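You operate a simulated robot arm through the tools that you are given. There is no shell and no other tool.

You are at the controls of a simulated robot arm. One attempt, no reset.

Task
Scoop cocoa and oats into the mixing bowl.
Fine: small scoops of cocoa: 2; one big scoop of oats; full scoops; lay them back and close both canisters.

Only the result counts: the job must be done as asked and must still hold three seconds after the hand-in. Knocking over, shifting, dropping, spilling or breaking anything else fails it.

Robot
A 7-joint arm with a three-finger gripper, fixed in place. Base frame: the origin is on the floor under the middle of its stand, x ahead of it, y to its left, z up; the work surface is at about z = 75. Readings come in cm, degrees, newtons and seconds.
It reaches about 134.2 cm from its shoulder. Its first joint turns from -166.0 to 166.0 degrees. Payload 2.69 kg.
The tool frame sits at the grasp point between the pads (the TCP): z along the fingers, y along the line on which they close. The tips reach 3 cm beyond it. The gripper opens to 12.8 cm; its body begins 11.7 cm behind the TCP.
Orientation is that of the tool frame in the base frame, as a unit quaternion [x, y, z, w]. With the fingers straight down and closing along the base's y, the tool's x points along the base's -x, its y along +y and its z along -z.

Tools
- The arm moves only by the tool servo_tool. Its argument "steps" is a list of rows, each a list of 6 numbers: the shift along the tool's x, y, z in cm, then the turn, a rotation vector about the tool's x, y, z in degrees. In form: [[dx, dy, dz, wx, wy, wz], ...]. A call has 1 to 20 rows; each row shifts and turns the commanded pose from where the row before left it, along the tool's axes as they then stand. "hand" is the closure, from 0 (fully open) to 1 (shut), set as the call begins (left out, the last holds). Each row takes 0.2 s and may step no farther than 5 cm and 8.6 degrees from the row before; otherwise, or with a gripper value out of range, the whole call is refused. A pose out of reach is approached as far as the arm can. The call stops where the force on the tool passes 40 N (or 10 N more than at its start, if that is more) or the arm is blocked; 0.2 s more then pass. The fingers move at their own pace (about 12.7 cm/s each) and stop on an object; they squeeze with about 42 N. The grip force told is the motor's: it shows also when the fingers shut on nothing. Time passes only in rows, and 0.2 s behind the last, so rows that do not move let the fingers close. The reply holds the time, the measured pose of the TCP, the force on the tool along the base axes, the opening and the grip force, in the units named above and with some noise, with the torque about the TCP (base axes, N m) and any sound that the robot's microphone picked up, and new pictures: "pictures" is both (left out), scene, wrist or none.
- Cameras (640 x 400 px; columns grow to the right, rows downward): "scene" is fixed at [41.05, -64.69, 149.38]; the picture's right is [0.83, -0.55, 0.00], its down [-0.31, -0.47, -0.83] and it looks along [0.46, 0.69, -0.56] (base axes); focal length 313 px, centre (320, 200). "wrist" rides on the gripper at [5.8, 5.4, -13.1] in the tool frame; the picture's right is [-0.68, 0.74, 0.00], its down [-0.62, -0.57, -0.55] and it looks along [-0.40, -0.37, 0.84] (tool axes); focal length 234 px, centre (320, 200). There is no depth. A picture from a camera that has moved, and an enlarged one, comes with that camera's place and axes in the base frame and with its lens. The place of the scene camera against the robot may be out by one fixed shift of up to 2.5 cm in any direction.
- move_column(by): moves the trunk up (or, below 0, down) by that many cm; the arm rides with it, the base frame stays. It gives what a move gives, with no picture.
- enlarge(camera, box): a new picture of the part [left, top, right, bottom] of that camera's present view, enlarged. No time passes.
- finish_job(): hands the job in; it is judged then, once.

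Nothing tells you positions but the pictures and the camera data. Unless the task says otherwise, let go and move clear before handing in.

The tools are called after "Emit:" as name(argument=value, ...) on one line, values as JSON. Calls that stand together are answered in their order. servo_tool: Moves the arm, as the interface text tells. Its arguments: {"type":"object","properties":{"steps":{"type":"array","items":{"type":"array","items":{"type":"number"}}},"hand":{"type":"number"},"pictures":{"type":"string","enum":["both","scene","wrist","none"]}},"required":["steps"]} The other tools are called the same way: move_column (by) moves the trunk up or down; enlarge (camera, box) takes an enlarged picture of a part of a camera's view; finish_job () hands the job in.

At the start:

```text
clock: 0.0
ee_pos: [60.84, -5.19, 126.29]
tool_rot: [0.0, 1.0, 0.0, -0.001]
contact_force: [-0.2, 0.3, 0.0]
wrist_torque: [0.04, 0.02, 0.02]
grip_width: 12.78
gripper_force: 0.0
trunk travel left (down, up): [-15.0, 20.0]
```

scene: 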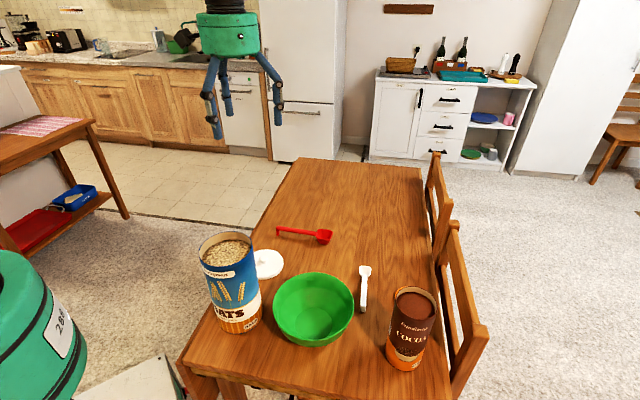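
wrist: 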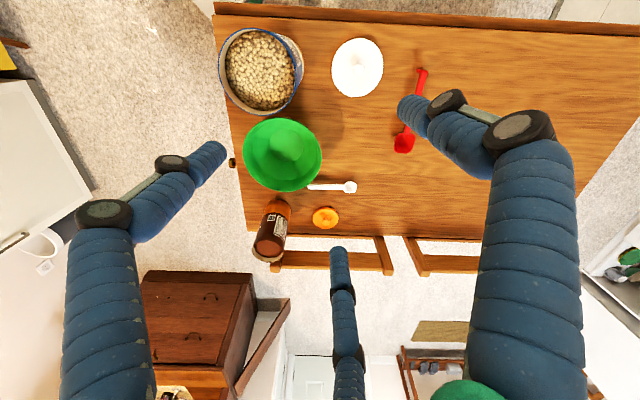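

I see a table with an oats canister (open, blue), a green bowl, a cocoa canister (brown, open), a red scoop, a white scoop, a white lid and an orange lid. I'll look closer before moving.

Emit:
enlarge(camera="scene", box=[180, 200, 460, 375])

Emit:
enlarge(camera="wrist", box=[200, 10, 440, 270])

```text
2.29 times, centred on (320, 288) of scene
camera zoom: at [41.05, -64.69, 149.38], right [0.83, -0.55, 0.0], down [-0.31, -0.47, -0.83], along [0.46, 0.69, -0.56], focal length 716 px, centre (320, 0)
```

zoom: 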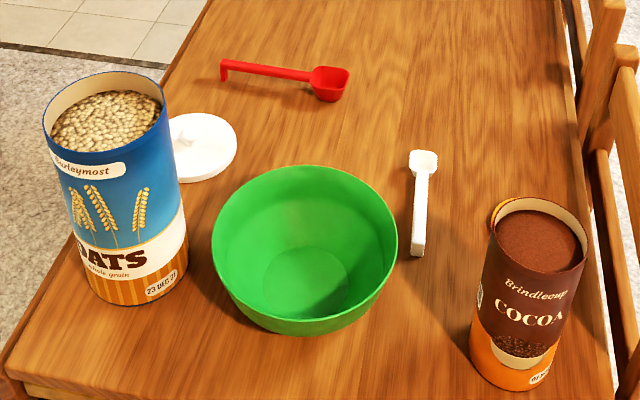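

```text
1.54 times, centred on (320, 140) of wrist
camera zoom: at [54.93, 0.16, 139.4], right [0.68, 0.74, 0.0], down [0.62, -0.57, 0.55], along [0.4, -0.37, -0.84], focal length 360 px, centre (320, 292)
```

zoom: 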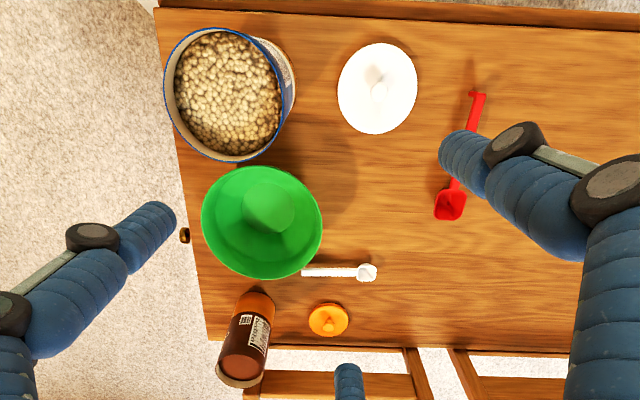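

I see everything clearly, with the white scoop near (84,-22), bowl near (65,-22), oats near (50,-10), cocoa near (78,-40). First I close and open the gripper in free air to learn the finger geometry.

Emit:
servo_tool(steps=[[0, 0, 0, 0, 0, 0], [0, 0, 0, 0, 0, 0], [0, 0, 0, 0, 0, 0]], hand=1)

Emit:
enlarge(camera="wrist", box=[200, 100, 440, 250])

Emit:
enlarge(camera="scene", box=[150, 0, 330, 150])

```text
clock: 0.8
ee_pos: [60.79, -5.34, 126.34]
tool_rot: [-0.001, 1.0, 0.001, 0.0]
contact_force: [0.0, 0.3, 0.2]
wrist_torque: [-0.01, 0.01, 0.01]
grip_width: 0.23
gripper_force: 31.0
trunk travel left (down, up): [-15.0, 20.0]
camera wrist: at [54.93, 0.16, 139.4], right [0.68, 0.74, 0.0], down [0.62, -0.57, 0.55], along [0.4, -0.37, -0.84], focal length 234 px, centre (320, 200)
```

scene: 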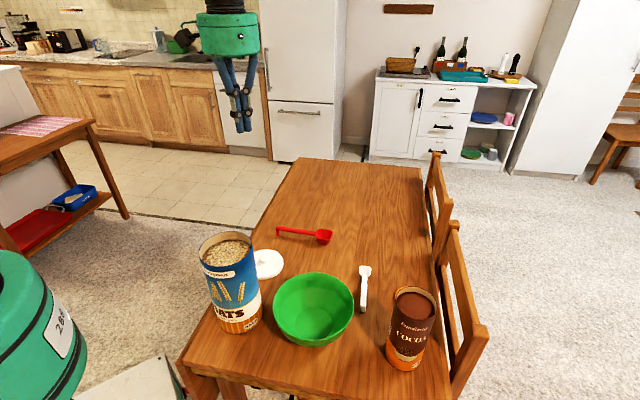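
wrist: 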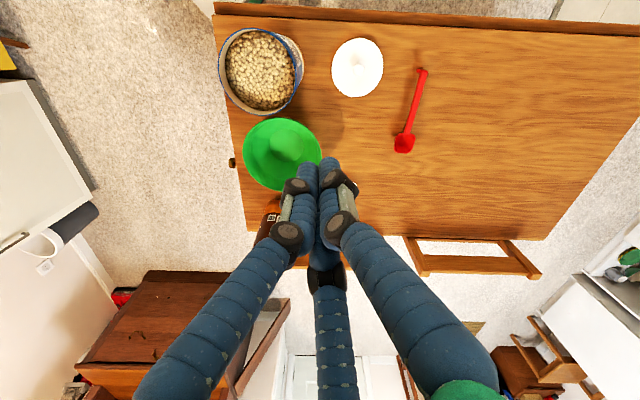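

```text
2.67 times, centred on (320, 175) of wrist
camera zoom: at [54.93, 0.16, 139.4], right [0.68, 0.74, 0.0], down [0.62, -0.57, 0.55], along [0.4, -0.37, -0.84], focal length 624 px, centre (320, 267)
```

zoom: 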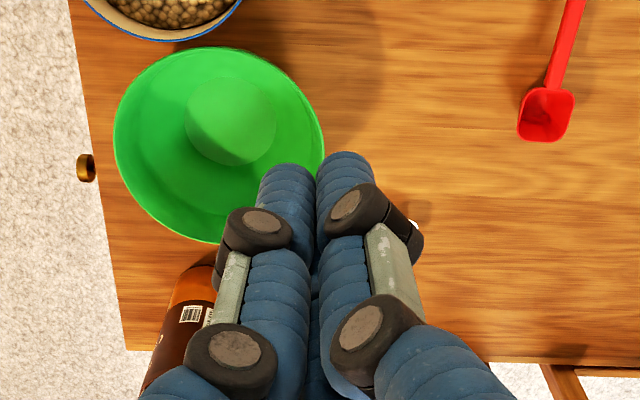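

```text
2.67 times, centred on (240, 75) of scene
camera zoom: at [41.05, -64.69, 149.38], right [0.83, -0.55, 0.0], down [-0.31, -0.47, -0.83], along [0.46, 0.69, -0.56], focal length 836 px, centre (533, 533)
```

zoom: 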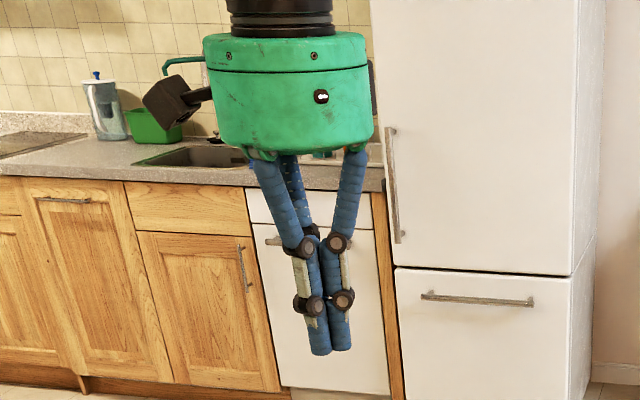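

The gripper has three fingers closing radially (one at tool +y, two at ±x,-y). Next I move over the white scoop for a closer look.

Emit:
servo_tool(steps=[[-2.9, -2.1, 2.8, 0, 0, 0], [-2.9, -2.1, 2.8, 0, 0, 0], [-2.9, -2.1, 2.8, 0, 0, 0], [-2.9, -2.1, 2.8, 0, 0, 0], [-2.9, -2.1, 2.8, 0, 0, 0], [-2.9, -2.1, 2.8, 0, 0, 0], [-2.9, -2.1, 2.8, 0, 0, 0], [-2.9, -2.1, 2.8, 0, 0, 0], [0, 0, 0, 0, 0, 0], [0, 0, 0, 0, 0, 0]], hand=0)

Emit:
enlarge(camera="wrist", box=[200, 80, 440, 230])

```text
clock: 3.0
ee_pos: [84.04, -21.96, 104.08]
tool_rot: [0.0, 1.0, 0.0, 0.001]
contact_force: [-0.5, 0.8, 0.5]
wrist_torque: [0.03, -0.05, -0.01]
grip_width: 12.8
gripper_force: 0.0
trunk travel left (down, up): [-15.0, 20.0]
camera wrist: at [78.1, -16.54, 117.14], right [0.68, 0.74, 0.0], down [0.62, -0.57, 0.55], along [0.4, -0.37, -0.84], focal length 234 px, centre (320, 200)
```

scene: 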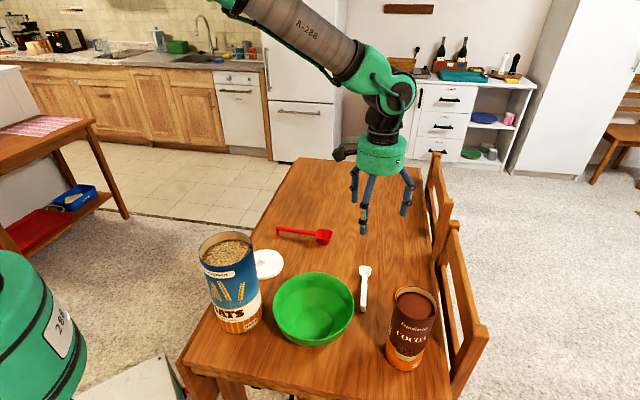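
wrist: 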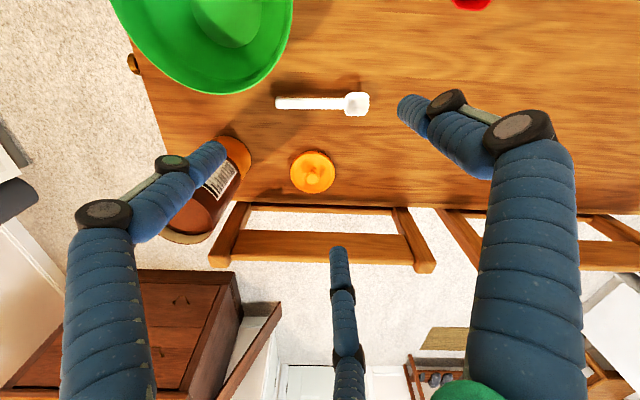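

```text
2.67 times, centred on (320, 155) of wrist
camera zoom: at [78.1, -16.54, 117.14], right [0.68, 0.74, 0.0], down [0.62, -0.57, 0.55], along [0.4, -0.37, -0.84], focal length 624 px, centre (320, 320)
```

zoom: 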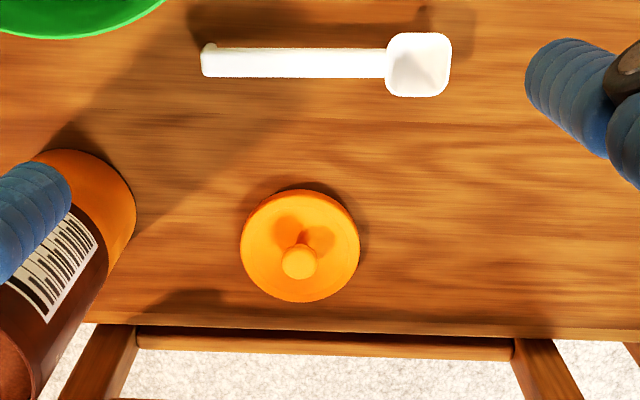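

White scoop runs from its handle end at about (78.7,-26.8) to its cup at (87.6,-17.3), and the orange lid is near (92,-31). I test whether the wrist can twist so that tool +x points along the handle toward the cup (azimuth 47°).

Emit:
servo_tool(steps=[[0, 0, 0, 0, 0, 8.3], [0, 0, 0, 0, 0, 8.3], [0, 0, 0, 0, 0, 8.3], [0, 0, 0, 0, 0, 8.3], [0, 0, 0, 0, 0, 8.3], [0, 0, 0, 0, 0, 8.3], [0, 0, 0, 0, 0, 8.3], [0, 0, 0, 0, 0, 8.3], [0, 0, 0, 0, 0, 8.3], [0, 0, 0, 0, 0, 8.3], [0, 0, 0, 0, 0, 8.3], [0, 0, 0, 0, 0, 8.3], [0, 0, 0, 0, 0, 8.3], [0, 0, 0, 0, 0, 8.3], [0, 0, 0, 0, 0, 8.3], [0, 0, 0, 0, 0, 8.3], [0, 0, 0, 0, 0, 0]])

```text
clock: 6.6
ee_pos: [84.11, -22.07, 103.95]
tool_rot: [0.917, 0.4, 0.0, 0.0]
contact_force: [0.7, 0.9, -0.2]
wrist_torque: [-0.01, 0.0, 0.03]
grip_width: 12.78
gripper_force: 0.1
trunk travel left (down, up): [-15.0, 20.0]
camera wrist: at [91.92, -21.38, 116.98], right [0.08, -1.0, 0.0], down [-0.83, -0.07, 0.55], along [-0.55, -0.04, -0.84], focal length 234 px, centre (320, 200)
```

scene: 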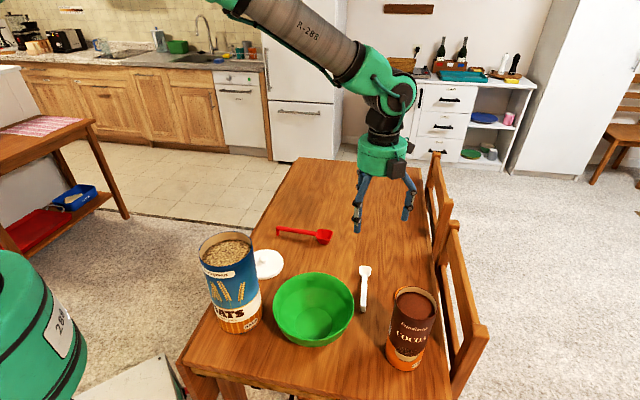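
wrist: 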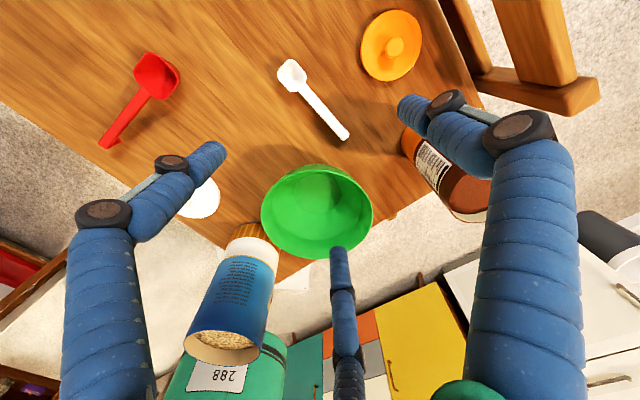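

The twist works. I enlarge this view to locate the scoop, lids and cans from a second viewpoint.

Emit:
enlarge(camera="wrist", box=[220, 0, 460, 150])

Emit:
enlarge(camera="wrist", box=[160, 120, 500, 370])

Emit:
enlarge(camera="scene", box=[330, 250, 410, 300])

```text
2.67 times, centred on (340, 75) of wrist
camera zoom: at [91.92, -21.38, 116.98], right [0.08, -1.0, 0.0], down [-0.83, -0.07, 0.55], along [-0.55, -0.04, -0.84], focal length 624 px, centre (267, 533)
```

zoom: 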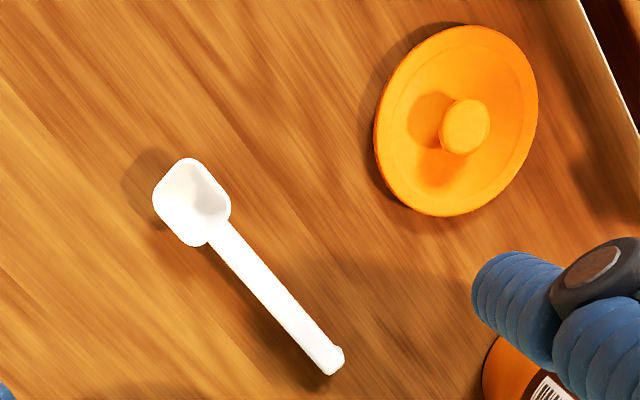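

```text
1.60 times, centred on (330, 245) of wrist
camera zoom: at [91.92, -21.38, 116.98], right [0.08, -1.0, 0.0], down [-0.83, -0.07, 0.55], along [-0.55, -0.04, -0.84], focal length 375 px, centre (304, 128)
```

zoom: 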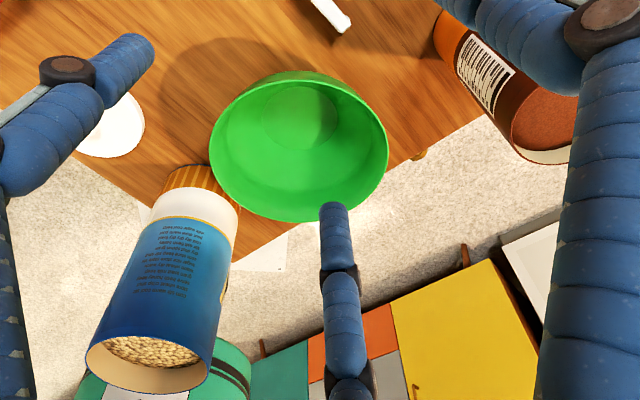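

```text
8.00 times, centred on (370, 275) of scene
camera zoom: at [41.05, -64.69, 149.38], right [0.83, -0.55, 0.0], down [-0.31, -0.47, -0.83], along [0.46, 0.69, -0.56], focal length 2507 px, centre (-80, -400)
```

zoom: 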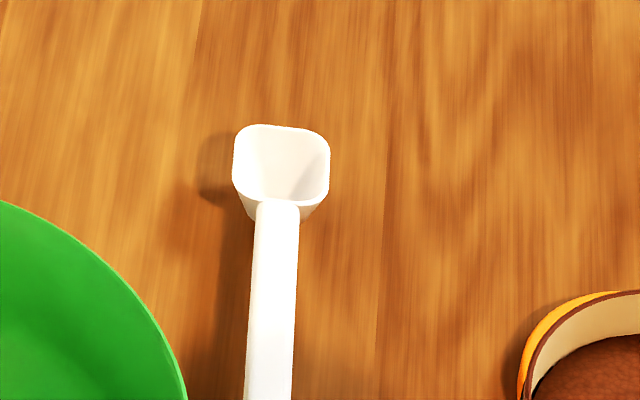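

The scoop's cup rim is near (87.7,-17.2,77) with the handle end at (78.7,-27,75.5), the bowl centre is near (65,-22.5), and the oats top is near (50.5,-9,98). I descend over the handle with the fingers partly closed to clear the orange lid.

Emit:
servo_tool(steps=[[-0.68, -0.1, 3.5, 0, 0, 0], [-0.68, -0.1, 3.5, 0, 0, 0], [-0.68, -0.1, 3.5, 0, 0, 0], [-0.68, -0.1, 3.5, 0, 0, 0], [-0.68, -0.1, 3.5, 0, 0, 0], [-0.67, -0.09, 3.5, 0, 0, 0], [0, 0, 0, 0, 0, 0]], hand=0.62)

Emit:
enlarge(camera="wrist", box=[220, 80, 460, 230])

```text
clock: 8.2
ee_pos: [80.69, -24.64, 82.93]
tool_rot: [0.916, 0.401, 0.0, 0.001]
contact_force: [-0.5, 0.2, -0.7]
wrist_torque: [0.02, 0.0, 0.0]
grip_width: 4.87
gripper_force: 0.0
trunk travel left (down, up): [-15.0, 20.0]
camera wrist: at [88.55, -23.97, 95.99], right [0.08, -1.0, 0.0], down [-0.83, -0.07, 0.55], along [-0.55, -0.04, -0.84], focal length 234 px, centre (320, 200)
```

scene: 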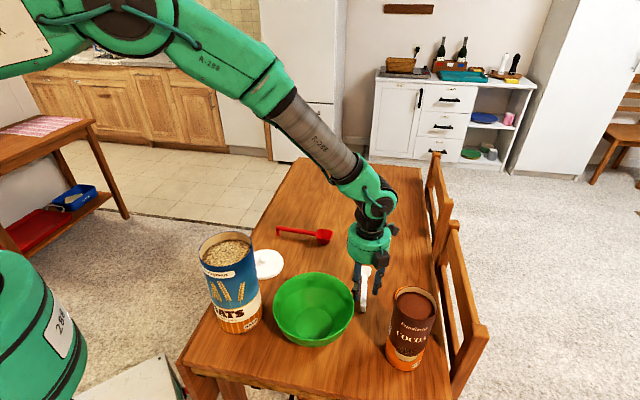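
wrist: 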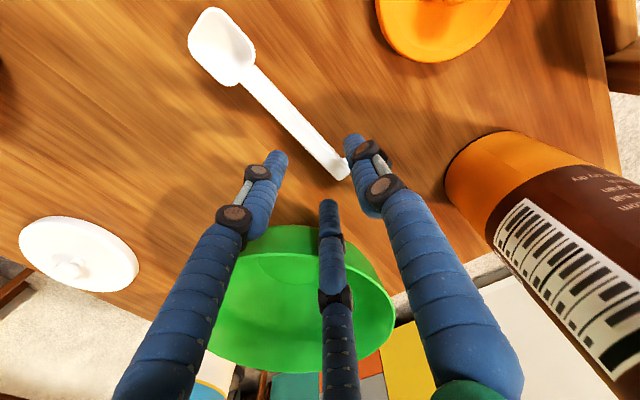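

```text
2.67 times, centred on (340, 155) of wrist
camera zoom: at [88.55, -23.97, 95.99], right [0.08, -1.0, 0.0], down [-0.83, -0.07, 0.55], along [-0.55, -0.04, -0.84], focal length 624 px, centre (267, 320)
```

zoom: 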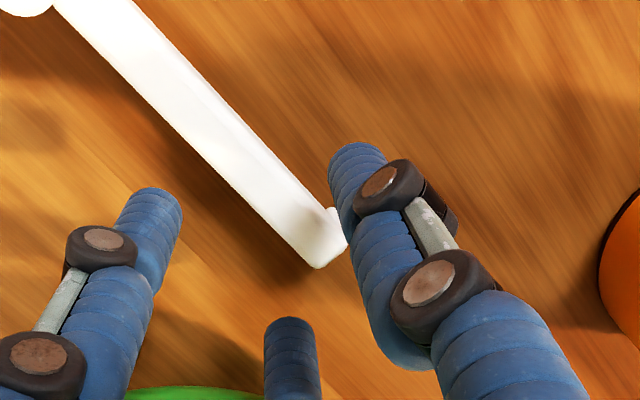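

The handle is centred between the fingers and its end is 2.8 cm behind the grasp point. I lower to just above the table and close.

Emit:
servo_tool(steps=[[0, 0.15, 1.5, 0, 0, 0], [0, 0, 1.5, 0, 0, 0], [0, 0, 1.0, 0, 0, 0], [0, 0, 0.3, 0, 0, 0], [0, 0, 0, 0, 0, 0]])

Emit:
enlarge(camera="wrist", box=[220, 80, 460, 230])

Emit:
enlarge(camera="scene", box=[320, 210, 420, 320])

```text
clock: 9.4
ee_pos: [81.07, -24.77, 78.7]
tool_rot: [0.916, 0.4, 0.0, 0.0]
contact_force: [0.1, -0.2, 0.0]
wrist_torque: [0.02, 0.02, -0.03]
grip_width: 4.86
gripper_force: 0.0
trunk travel left (down, up): [-15.0, 20.0]
camera wrist: at [88.78, -24.02, 91.72], right [0.08, -1.0, 0.0], down [-0.83, -0.07, 0.55], along [-0.55, -0.04, -0.84], focal length 234 px, centre (320, 200)
```

scene: 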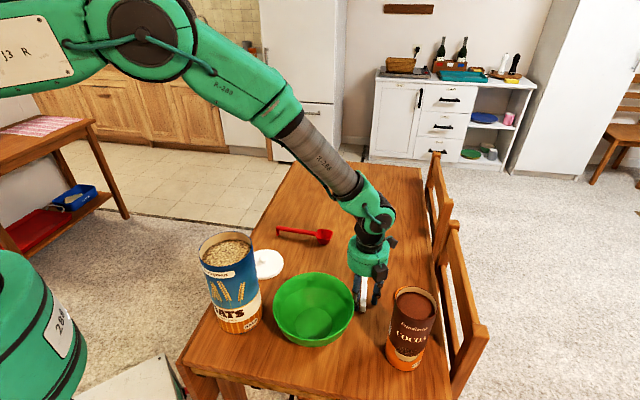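
wrist: 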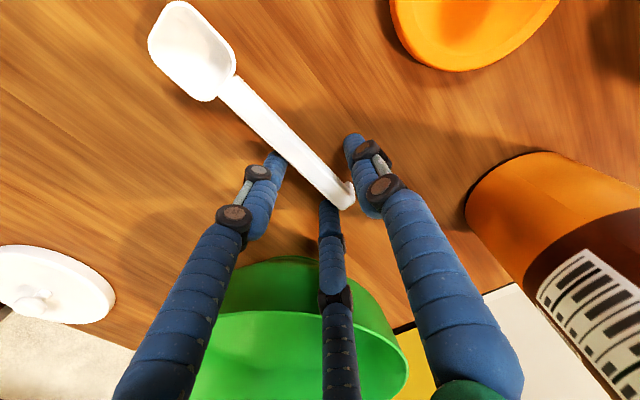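

```text
2.67 times, centred on (340, 155) of wrist
camera zoom: at [88.78, -24.02, 91.72], right [0.08, -1.0, 0.0], down [-0.83, -0.07, 0.55], along [-0.55, -0.04, -0.84], focal length 624 px, centre (267, 320)
```

zoom: 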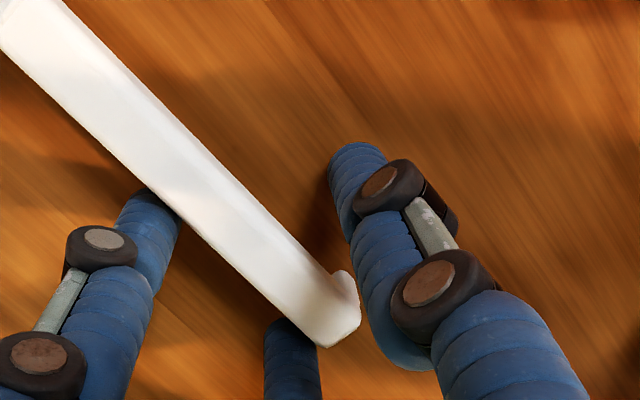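

```text
3.64 times, centred on (370, 265) of scene
camera zoom: at [41.05, -64.69, 149.38], right [0.83, -0.55, 0.0], down [-0.31, -0.47, -0.83], along [0.46, 0.69, -0.56], focal length 1140 px, centre (138, -36)
```

zoom: 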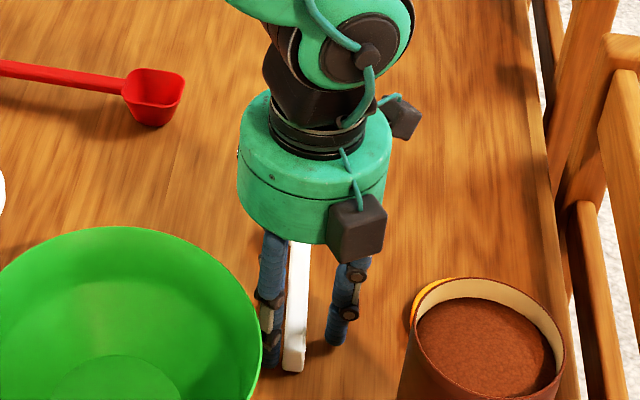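

The handle sits centred between the fingers. I close on it.

Emit:
servo_tool(steps=[[0, 0, 0, 0, 0, 0], [0, 0, 0, 0, 0, 0], [0, 0, 0, 0, 0, 0], [0, 0, 0, 0, 0, 0]], hand=1)

Emit:
enlarge(camera="wrist", box=[220, 80, 460, 230])

```text
clock: 10.4
ee_pos: [80.93, -24.72, 78.61]
tool_rot: [0.916, 0.4, 0.0, -0.001]
contact_force: [0.1, 0.4, 0.3]
wrist_torque: [-0.02, 0.01, 0.0]
grip_width: 2.41
gripper_force: 41.8
trunk travel left (down, up): [-15.0, 20.0]
camera wrist: at [88.78, -24.02, 91.73], right [0.08, -1.0, 0.0], down [-0.83, -0.07, 0.55], along [-0.55, -0.04, -0.84], focal length 234 px, centre (320, 200)
```

scene: 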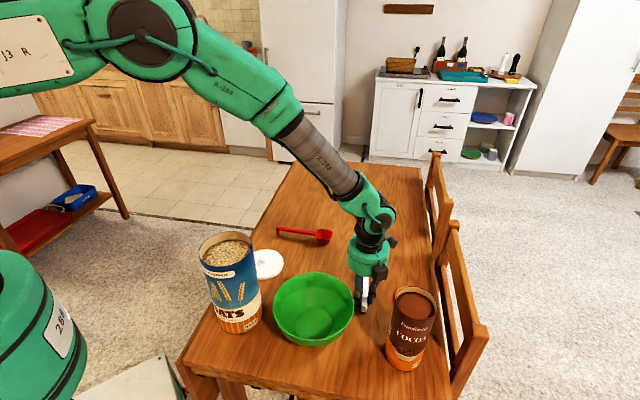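
wrist: 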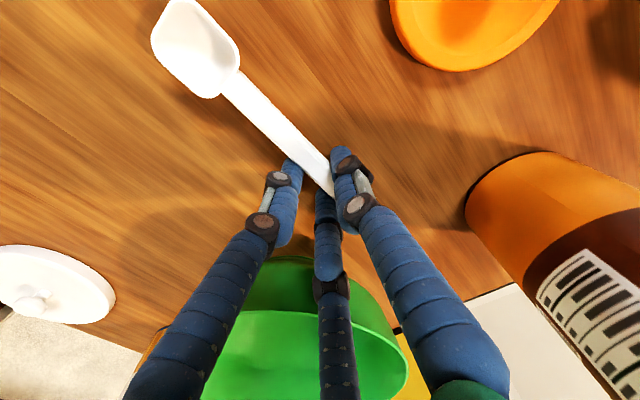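

```text
2.67 times, centred on (340, 155) of wrist
camera zoom: at [88.78, -24.02, 91.73], right [0.08, -1.0, 0.0], down [-0.83, -0.07, 0.55], along [-0.55, -0.04, -0.84], focal length 624 px, centre (267, 320)
```

zoom: 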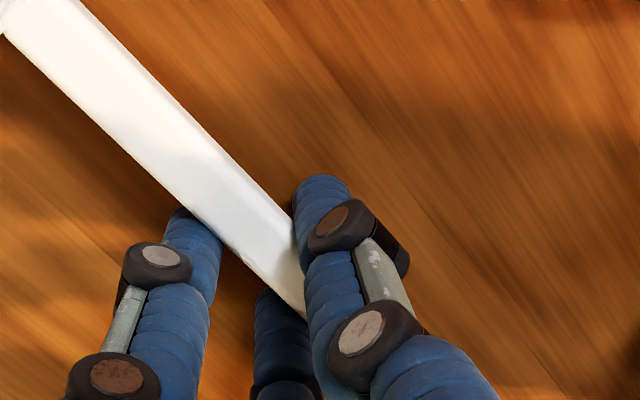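

Gripped at 2.4 cm with 42 N. I lift gently and check that the scoop stays fixed.

Emit:
servo_tool(steps=[[0, 0, -1, 0, 0, 0], [0, 0, -2, 0, 0, 0], [0, 0, -3, 0, 0, 0], [0, 0, -3, 0, 0, 0], [0, 0, -3, 0, 0, 0], [0, 0, -3, 0, 0, 0], [0, 0, -3, 0, 0, 0], [0, 0, -3, 0, 0, 0], [0, 0, 0, 0, 0, 0]])

Emit:
enlarge(camera="wrist", box=[140, 0, 460, 200])

Emit:
enlarge(camera="scene", box=[320, 160, 460, 270])

```text
clock: 12.4
ee_pos: [80.91, -24.71, 99.58]
tool_rot: [0.916, 0.4, 0.0, 0.0]
contact_force: [-0.2, 0.7, -0.1]
wrist_torque: [-0.02, -0.01, -0.04]
grip_width: 2.41
gripper_force: 41.4
trunk travel left (down, up): [-15.0, 20.0]
camera wrist: at [88.71, -24.04, 112.68], right [0.08, -1.0, 0.0], down [-0.83, -0.07, 0.55], along [-0.55, -0.04, -0.84], focal length 234 px, centre (320, 200)
```

scene: 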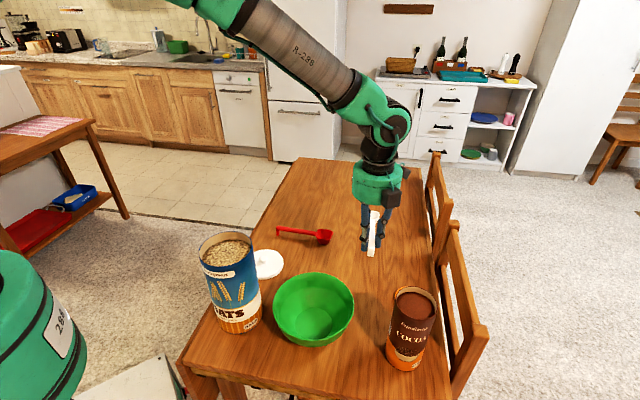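
wrist: 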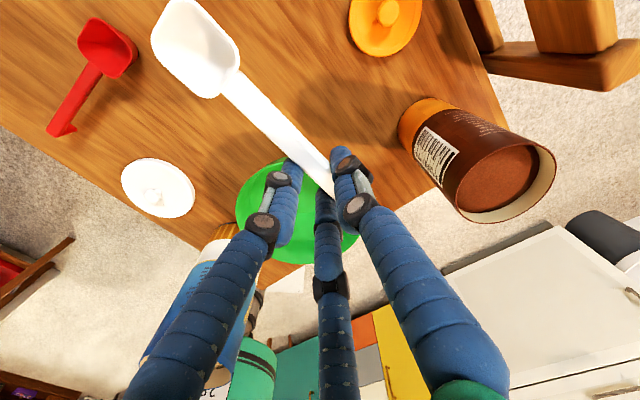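

```text
2.00 times, centred on (300, 100) of wrist
camera zoom: at [88.71, -24.04, 112.68], right [0.08, -1.0, 0.0], down [-0.83, -0.07, 0.55], along [-0.55, -0.04, -0.84], focal length 468 px, centre (360, 400)
```

zoom: 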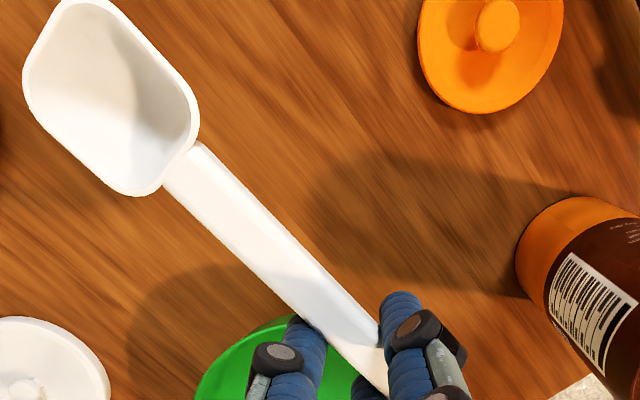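

```text
3.64 times, centred on (390, 215) of scene
camera zoom: at [41.05, -64.69, 149.38], right [0.83, -0.55, 0.0], down [-0.31, -0.47, -0.83], along [0.46, 0.69, -0.56], focal length 1140 px, centre (66, 146)
```

zoom: 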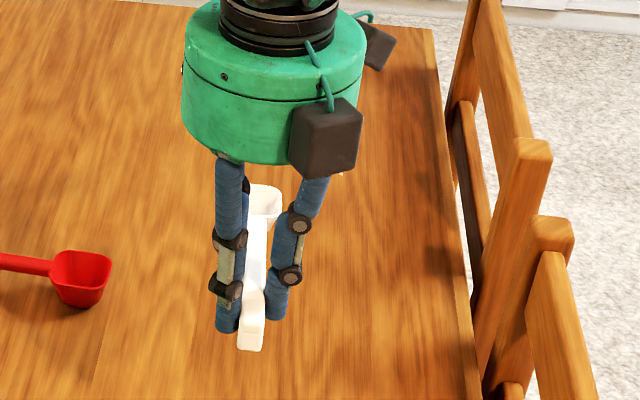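

The scoop is held firmly, with its cup centre at about tool (10.2, 0.3, 1.5). Now I measure the cocoa can.

Emit:
enlarge(camera="wrist", box=[390, 80, 580, 240])

Emit:
enlarge(camera="scene", box=[360, 270, 460, 380])

```text
2.50 times, centred on (485, 160) of wrist
camera zoom: at [88.71, -24.04, 112.68], right [0.08, -1.0, 0.0], down [-0.83, -0.07, 0.55], along [-0.55, -0.04, -0.84], focal length 585 px, centre (-92, 300)
```

zoom: 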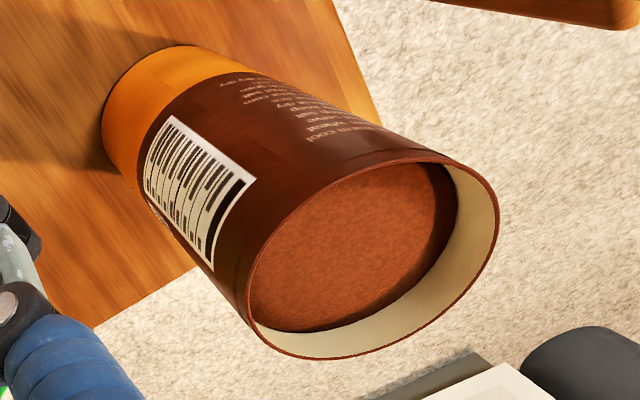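

```text
3.64 times, centred on (410, 325) of scene
camera zoom: at [41.05, -64.69, 149.38], right [0.83, -0.55, 0.0], down [-0.31, -0.47, -0.83], along [0.46, 0.69, -0.56], focal length 1140 px, centre (-7, -254)
```

zoom: 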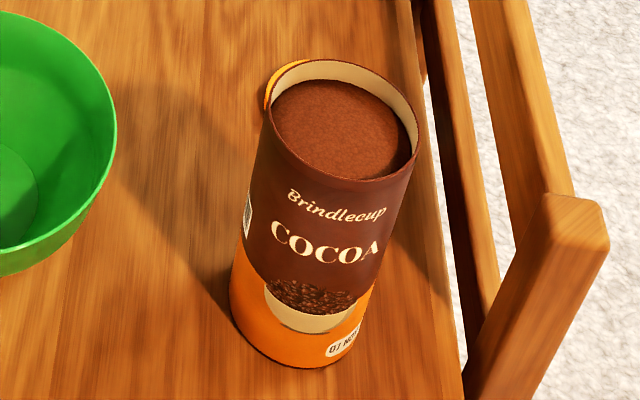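

The cocoa can is centred near (79.3,-42.2) with its rim near z=93 and cocoa about 2 cm below it. I move the scoop over it at height and tilt the cup down 50° to see whether the pose is reachable.

Emit:
servo_tool(steps=[[0, 0, -3, 0, 0, 0], [-3.23, 1.79, -1, 0, 0, 0], [-3.23, 1.79, -1, 0, 0, 0], [-3.23, 1.79, -1, 0, 0, 0], [-3.23, 1.79, -1, 0, 0, 0], [-3.23, 1.79, -1, 0, 0, 0], [-3.23, 1.79, -1, 0, 0, 0], [0, 0, 0, 0, -8.3, 0], [0, 0, 0, 0, -8.3, 0], [0, 0, 0, 0, -8.3, 0], [0, 0, 0, 0, -8.3, 0], [0, 0, 0, 0, -8.3, 0], [0, 0, 0, 0, -8.5, 0], [0, 0, 0, 0, 0, 0]])

Emit:
enlarge(camera="wrist", box=[140, 0, 460, 200])

Emit:
enlarge(camera="scene", box=[330, 200, 490, 380])

```text
clock: 15.4
ee_pos: [75.75, -46.25, 108.52]
tool_rot: [0.83, 0.364, -0.387, 0.17]
contact_force: [0.9, 0.7, -0.7]
wrist_torque: [-0.05, 0.06, -0.04]
grip_width: 2.4
gripper_force: 41.9
trunk travel left (down, up): [-15.0, 20.0]
camera wrist: at [89.0, -39.71, 112.47], right [0.25, -0.82, 0.52], down [-0.4, 0.4, 0.82], along [-0.88, -0.41, -0.23], focal length 234 px, centre (320, 200)
```

scene: 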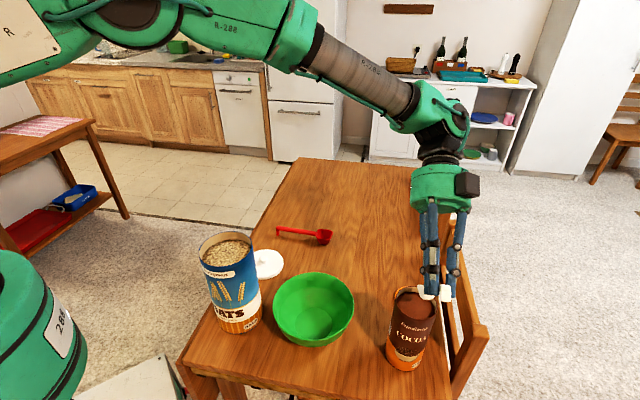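
wrist: 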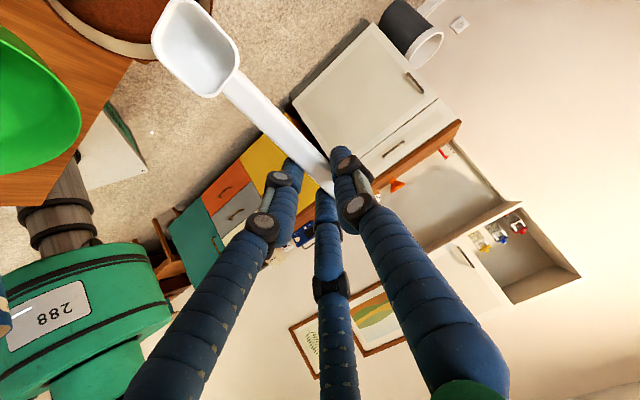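

```text
2.00 times, centred on (300, 100) of wrist
camera zoom: at [89.0, -39.71, 112.47], right [0.25, -0.82, 0.52], down [-0.4, 0.4, 0.82], along [-0.88, -0.41, -0.23], focal length 468 px, centre (360, 400)
```

zoom: 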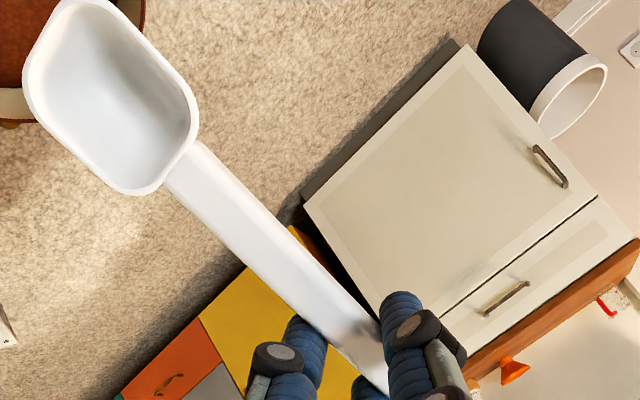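

```text
2.22 times, centred on (410, 290) of scene
camera zoom: at [41.05, -64.69, 149.38], right [0.83, -0.55, 0.0], down [-0.31, -0.47, -0.83], along [0.46, 0.69, -0.56], focal length 696 px, centre (120, 0)
```

zoom: 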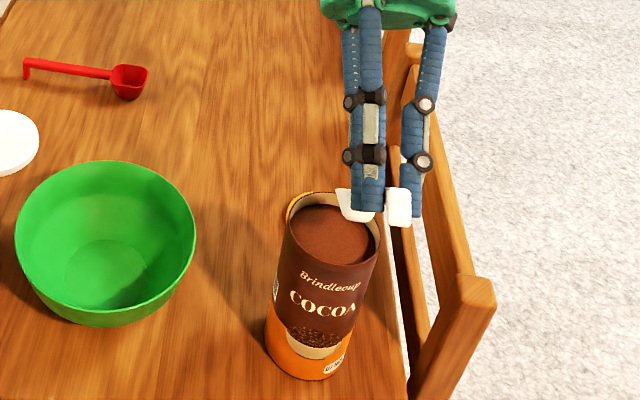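

The tilted pose is reachable. Before dipping I want the cocoa can located precisely, so I level out and place the wrist camera right above the can.

Emit:
servo_tool(steps=[[0, 0, 0, 0, 8.3, 0], [0, 0, 0, 0, 8.3, 0], [0, 0, 0, 0, 8.3, 0], [0, 0, 0, 0, 8.3, 0], [0, 0, 0, 0, 8.3, 0], [0, 0, 0, 0, 8.5, 0], [-0.2, -1.9, -2.5, 0, 0, 0], [-0.2, -1.9, -2.5, 0, 0, 0], [-0.1, -1.8, -2.5, 0, 0, 0], [0, 0, 0, 0, 0, 0], [0, 0, 0, 0, 0, 0]])

Emit:
enlarge(camera="wrist", box=[220, 0, 420, 125])

```text
clock: 17.8
ee_pos: [71.18, -42.84, 116.06]
tool_rot: [0.916, 0.401, 0.0, 0.0]
contact_force: [-0.1, 0.6, -1.0]
wrist_torque: [0.01, 0.03, -0.02]
grip_width: 2.39
gripper_force: 42.0
trunk travel left (down, up): [-15.0, 20.0]
camera wrist: at [79.13, -42.15, 129.12], right [0.08, -1.0, 0.0], down [-0.83, -0.07, 0.55], along [-0.55, -0.04, -0.84], focal length 234 px, centre (320, 200)
```

scene: 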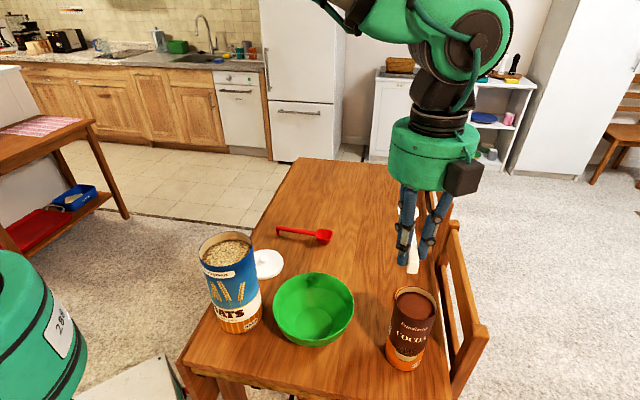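
wrist: 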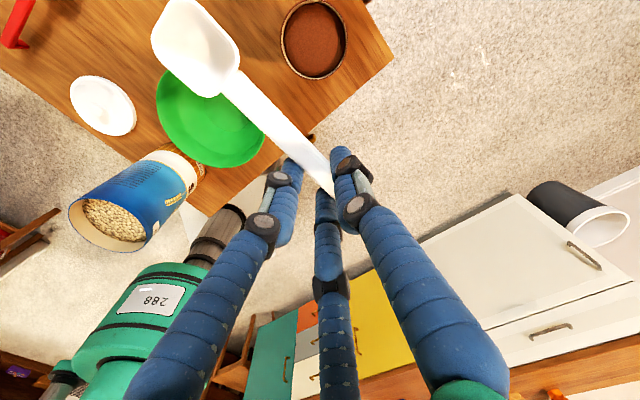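

```text
3.20 times, centred on (320, 62) of wrist
camera zoom: at [79.13, -42.15, 129.12], right [0.08, -1.0, 0.0], down [-0.83, -0.07, 0.55], along [-0.55, -0.04, -0.84], focal length 749 px, centre (320, 640)
```

zoom: 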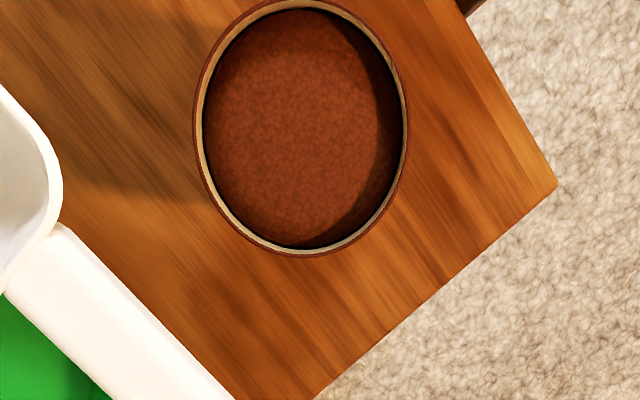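

The nadir view puts the cocoa can's centre at about (79.65,-41.4), inner radius about 4 cm, rim near z=94.2. Next I hover the cup over the can's centre with a 60° tilt and check alignment.

Emit:
servo_tool(steps=[[1.0, 1.5, 2.6, 0, 0, 0], [1.0, 1.55, 2.65, 0, 0, 0], [0.95, 1.55, 2.65, 0, 0, 0], [0, 0, 0, 0, -8.57, 0], [0, 0, 0, 0, -8.57, 0], [0, 0, 0, 0, -8.57, 0], [0, 0, 0, 0, -8.57, 0], [0, 0, 0, 0, -8.57, 0], [0, 0, 0, 0, -8.57, 0], [0, 0, 0, 0, -8.58, 0], [0, 0, 0, 0, 0, 0], [0, 0, 0, 0, 0, 0]])

Emit:
enlarge(camera="scene", box=[370, 240, 470, 320])

Emit:
enlarge(camera="wrist", box=[40, 0, 280, 150])

```text
clock: 20.4
ee_pos: [76.53, -43.84, 108.3]
tool_rot: [0.794, 0.347, -0.458, 0.201]
contact_force: [-0.3, 0.1, -0.8]
wrist_torque: [0.06, 0.0, 0.01]
grip_width: 2.39
gripper_force: 42.5
trunk travel left (down, up): [-15.0, 20.0]
camera wrist: at [90.21, -36.91, 109.72], right [0.31, -0.75, 0.59], down [-0.3, 0.51, 0.81], along [-0.9, -0.43, -0.07], focal length 234 px, centre (320, 200)
```

scene: 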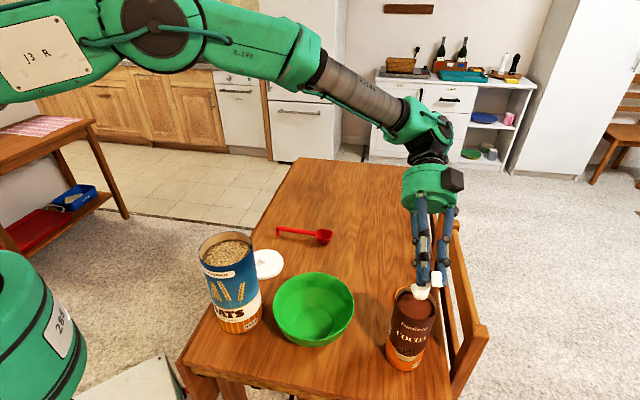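
wrist: 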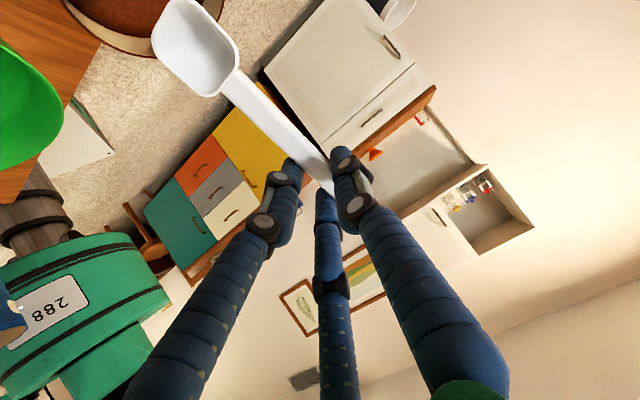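

```text
5.00 times, centred on (420, 280) of scene
camera zoom: at [41.05, -64.69, 149.38], right [0.83, -0.55, 0.0], down [-0.31, -0.47, -0.83], along [0.46, 0.69, -0.56], focal length 1567 px, centre (-180, -200)
```

zoom: 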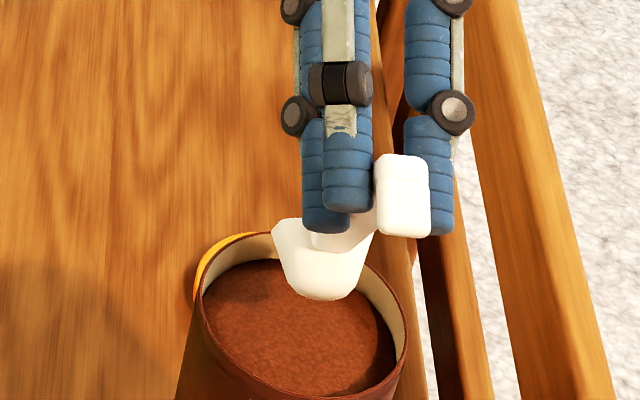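

```text
2.67 times, centred on (160, 75) of wrist
camera zoom: at [90.21, -36.91, 109.72], right [0.31, -0.75, 0.59], down [-0.3, 0.51, 0.81], along [-0.9, -0.43, -0.07], focal length 624 px, centre (747, 533)
```

zoom: 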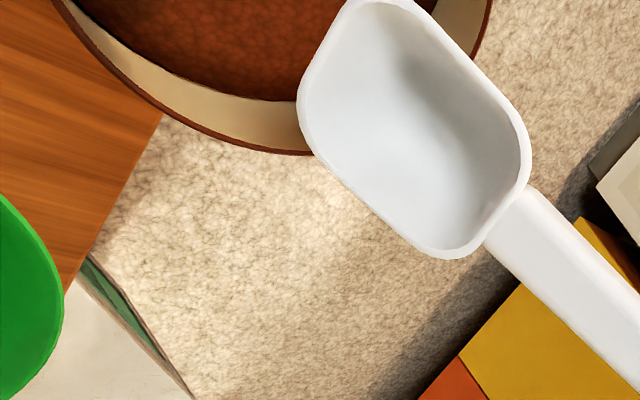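

Cup and can look aligned within a few millimetres. I plunge the cup straight down into the cocoa.

Emit:
servo_tool(steps=[[1.27, 0, 0.735, 0, 0, 0], [1.27, 0, 0.735, 0, 0, 0], [1.27, 0, 0.735, 0, 0, 0], [1.27, 0, 0.735, 0, 0, 0], [1.27, 0, 0.735, 0, 0, 0], [1.3, 0, 0.735, 0, 0, 0], [0, 0, 0, 0, 0, 0]])

Emit:
enlarge(camera="scene", box=[370, 240, 470, 320])

Emit:
enlarge(camera="wrist", box=[40, 0, 280, 150])

```text
clock: 22.0
ee_pos: [76.65, -43.78, 99.39]
tool_rot: [0.793, 0.347, -0.459, 0.201]
contact_force: [0.0, 0.2, -1.2]
wrist_torque: [0.03, 0.01, 0.0]
grip_width: 2.39
gripper_force: 42.1
trunk travel left (down, up): [-15.0, 20.0]
camera wrist: at [90.22, -36.9, 100.8], right [0.31, -0.75, 0.59], down [-0.3, 0.51, 0.81], along [-0.9, -0.43, -0.07], focal length 234 px, centre (320, 200)
```

scene: 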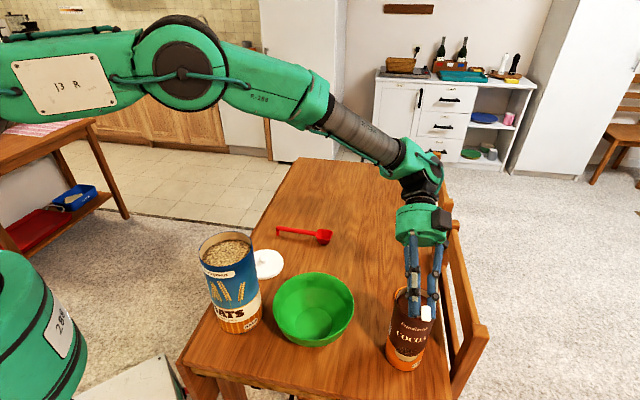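
wrist: 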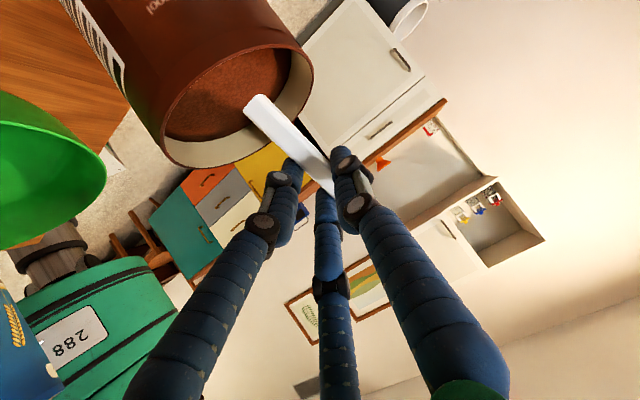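

```text
5.00 times, centred on (420, 280) of scene
camera zoom: at [41.05, -64.69, 149.38], right [0.83, -0.55, 0.0], down [-0.31, -0.47, -0.83], along [0.46, 0.69, -0.56], focal length 1567 px, centre (-180, -200)
```

zoom: 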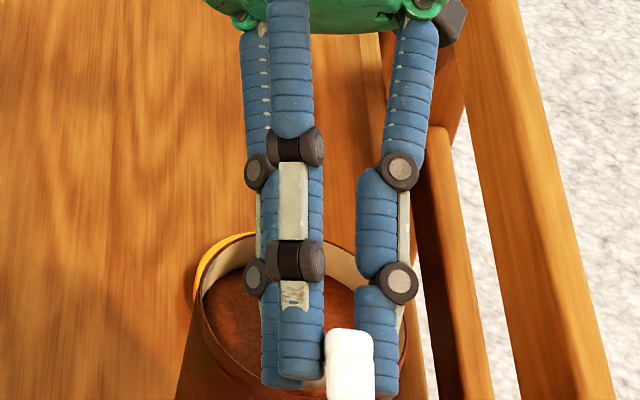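

```text
2.67 times, centred on (160, 75) of wrist
camera zoom: at [90.22, -36.9, 100.8], right [0.31, -0.75, 0.59], down [-0.3, 0.51, 0.81], along [-0.9, -0.43, -0.07], focal length 624 px, centre (747, 533)
```

zoom: 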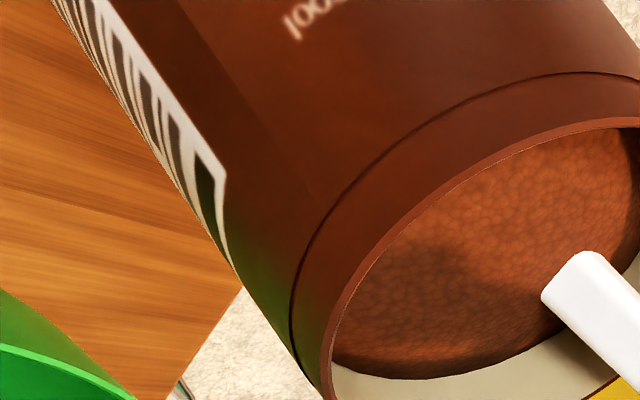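

The cup is fully in the cocoa with negligible force. I look closely at the handle's clearance to the can rim before leveling.

Emit:
enlarge(camera="wrist", box=[150, 30, 340, 190])

```text
2.50 times, centred on (245, 110) of wrist
camera zoom: at [90.22, -36.9, 100.8], right [0.31, -0.75, 0.59], down [-0.3, 0.51, 0.81], along [-0.9, -0.43, -0.07], focal length 585 px, centre (508, 425)
```

zoom: 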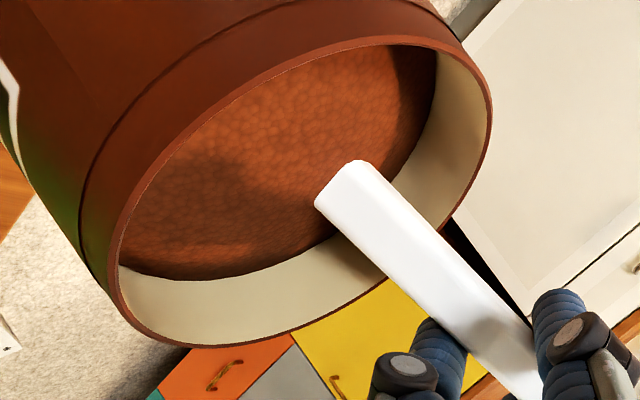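

There is clear room for the handle at the rim. I level the scoop while drawing it up out of the cocoa.

Emit:
servo_tool(steps=[[0.19, 0, 0.93, 0, 8, 0], [-0.298, 0, 0.332, 0, 5, 0], [-0.325, 0, 0.305, 0, 5, 0], [-0.455, 0, 0.295, 0, 4.5, 0], [-0.476, 0, 0.258, 0, 4.5, 0], [-0.354, 0, 0.355, 0, 4.5, 0], [-0.381, 0, 0.326, 0, 4.5, 0], [-0.586, 0, 0.18, 0, 6, 0], [-0.607, 0, 0.12, 0, 6, 0], [-0.638, 0, -1.7, 0, 6, 0], [-0.457, 0, -1.76, 0, 6, 0], [0, 0, -1.5, 0, 0, 0], [0, 0, 0, 0, 0, 0]])

Emit:
enlarge(camera="wrist", box=[120, 0, 440, 200])

Emit:
enlarge(camera="scene", box=[370, 220, 470, 340])

```text
clock: 24.8
ee_pos: [72.91, -47.65, 104.05]
tool_rot: [0.916, 0.4, 0.0, 0.0]
contact_force: [0.2, -0.8, -1.3]
wrist_torque: [-0.07, 0.01, -0.03]
grip_width: 2.43
gripper_force: 41.8
trunk travel left (down, up): [-15.0, 20.0]
camera wrist: at [80.8, -47.01, 117.08], right [0.08, -1.0, 0.0], down [-0.83, -0.07, 0.55], along [-0.55, -0.04, -0.84], focal length 234 px, centre (320, 200)
```

scene: 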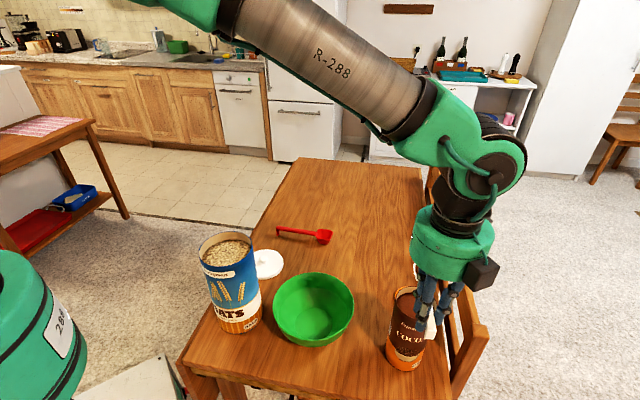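
wrist: 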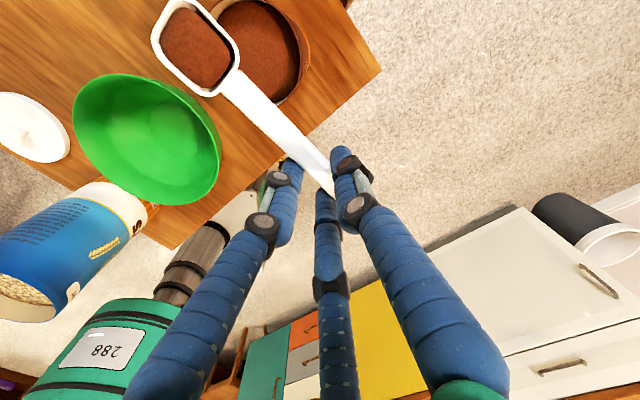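

```text
2.00 times, centred on (280, 100) of wrist
camera zoom: at [80.8, -47.01, 117.08], right [0.08, -1.0, 0.0], down [-0.83, -0.07, 0.55], along [-0.55, -0.04, -0.84], focal length 468 px, centre (400, 400)
```

zoom: 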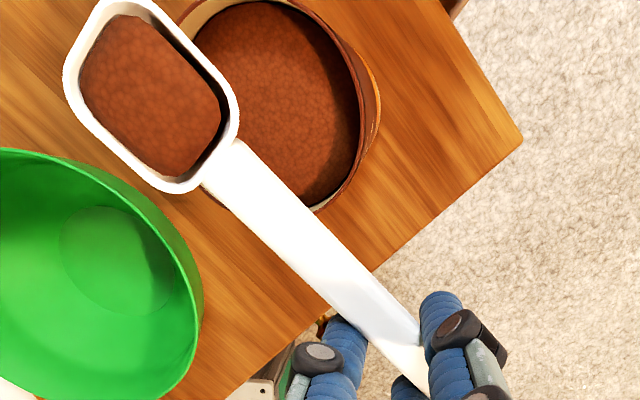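

```text
3.33 times, centred on (420, 280) of scene
camera zoom: at [41.05, -64.69, 149.38], right [0.83, -0.55, 0.0], down [-0.31, -0.47, -0.83], along [0.46, 0.69, -0.56], focal length 1045 px, centre (-13, -67)
```

zoom: 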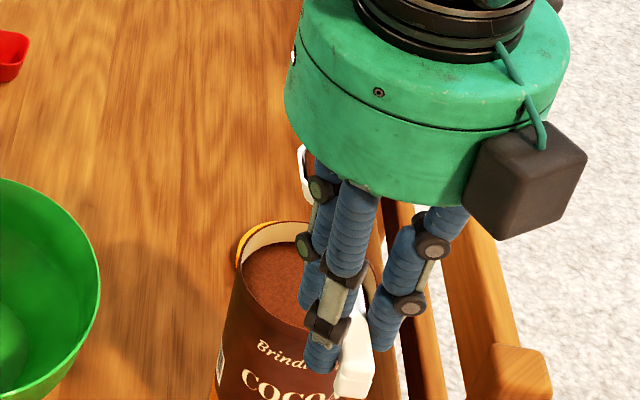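

The scoop came up with cocoa. I zoom in on how full it is.

Emit:
enlarge(camera="wrist", box=[140, 0, 260, 105])

```text
3.81 times, centred on (200, 52) of wrist
camera zoom: at [80.8, -47.01, 117.08], right [0.08, -1.0, 0.0], down [-0.83, -0.07, 0.55], along [-0.55, -0.04, -0.84], focal length 892 px, centre (777, 762)
```

zoom: 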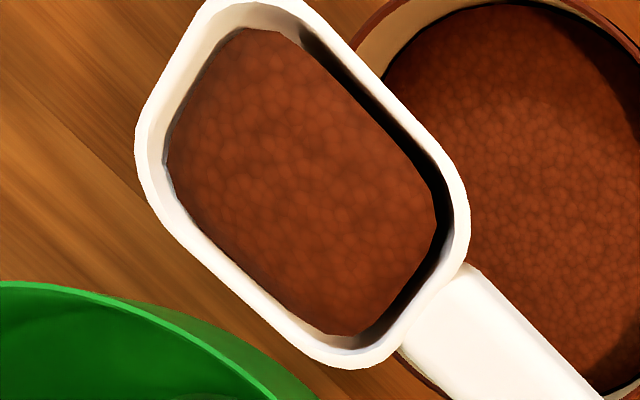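

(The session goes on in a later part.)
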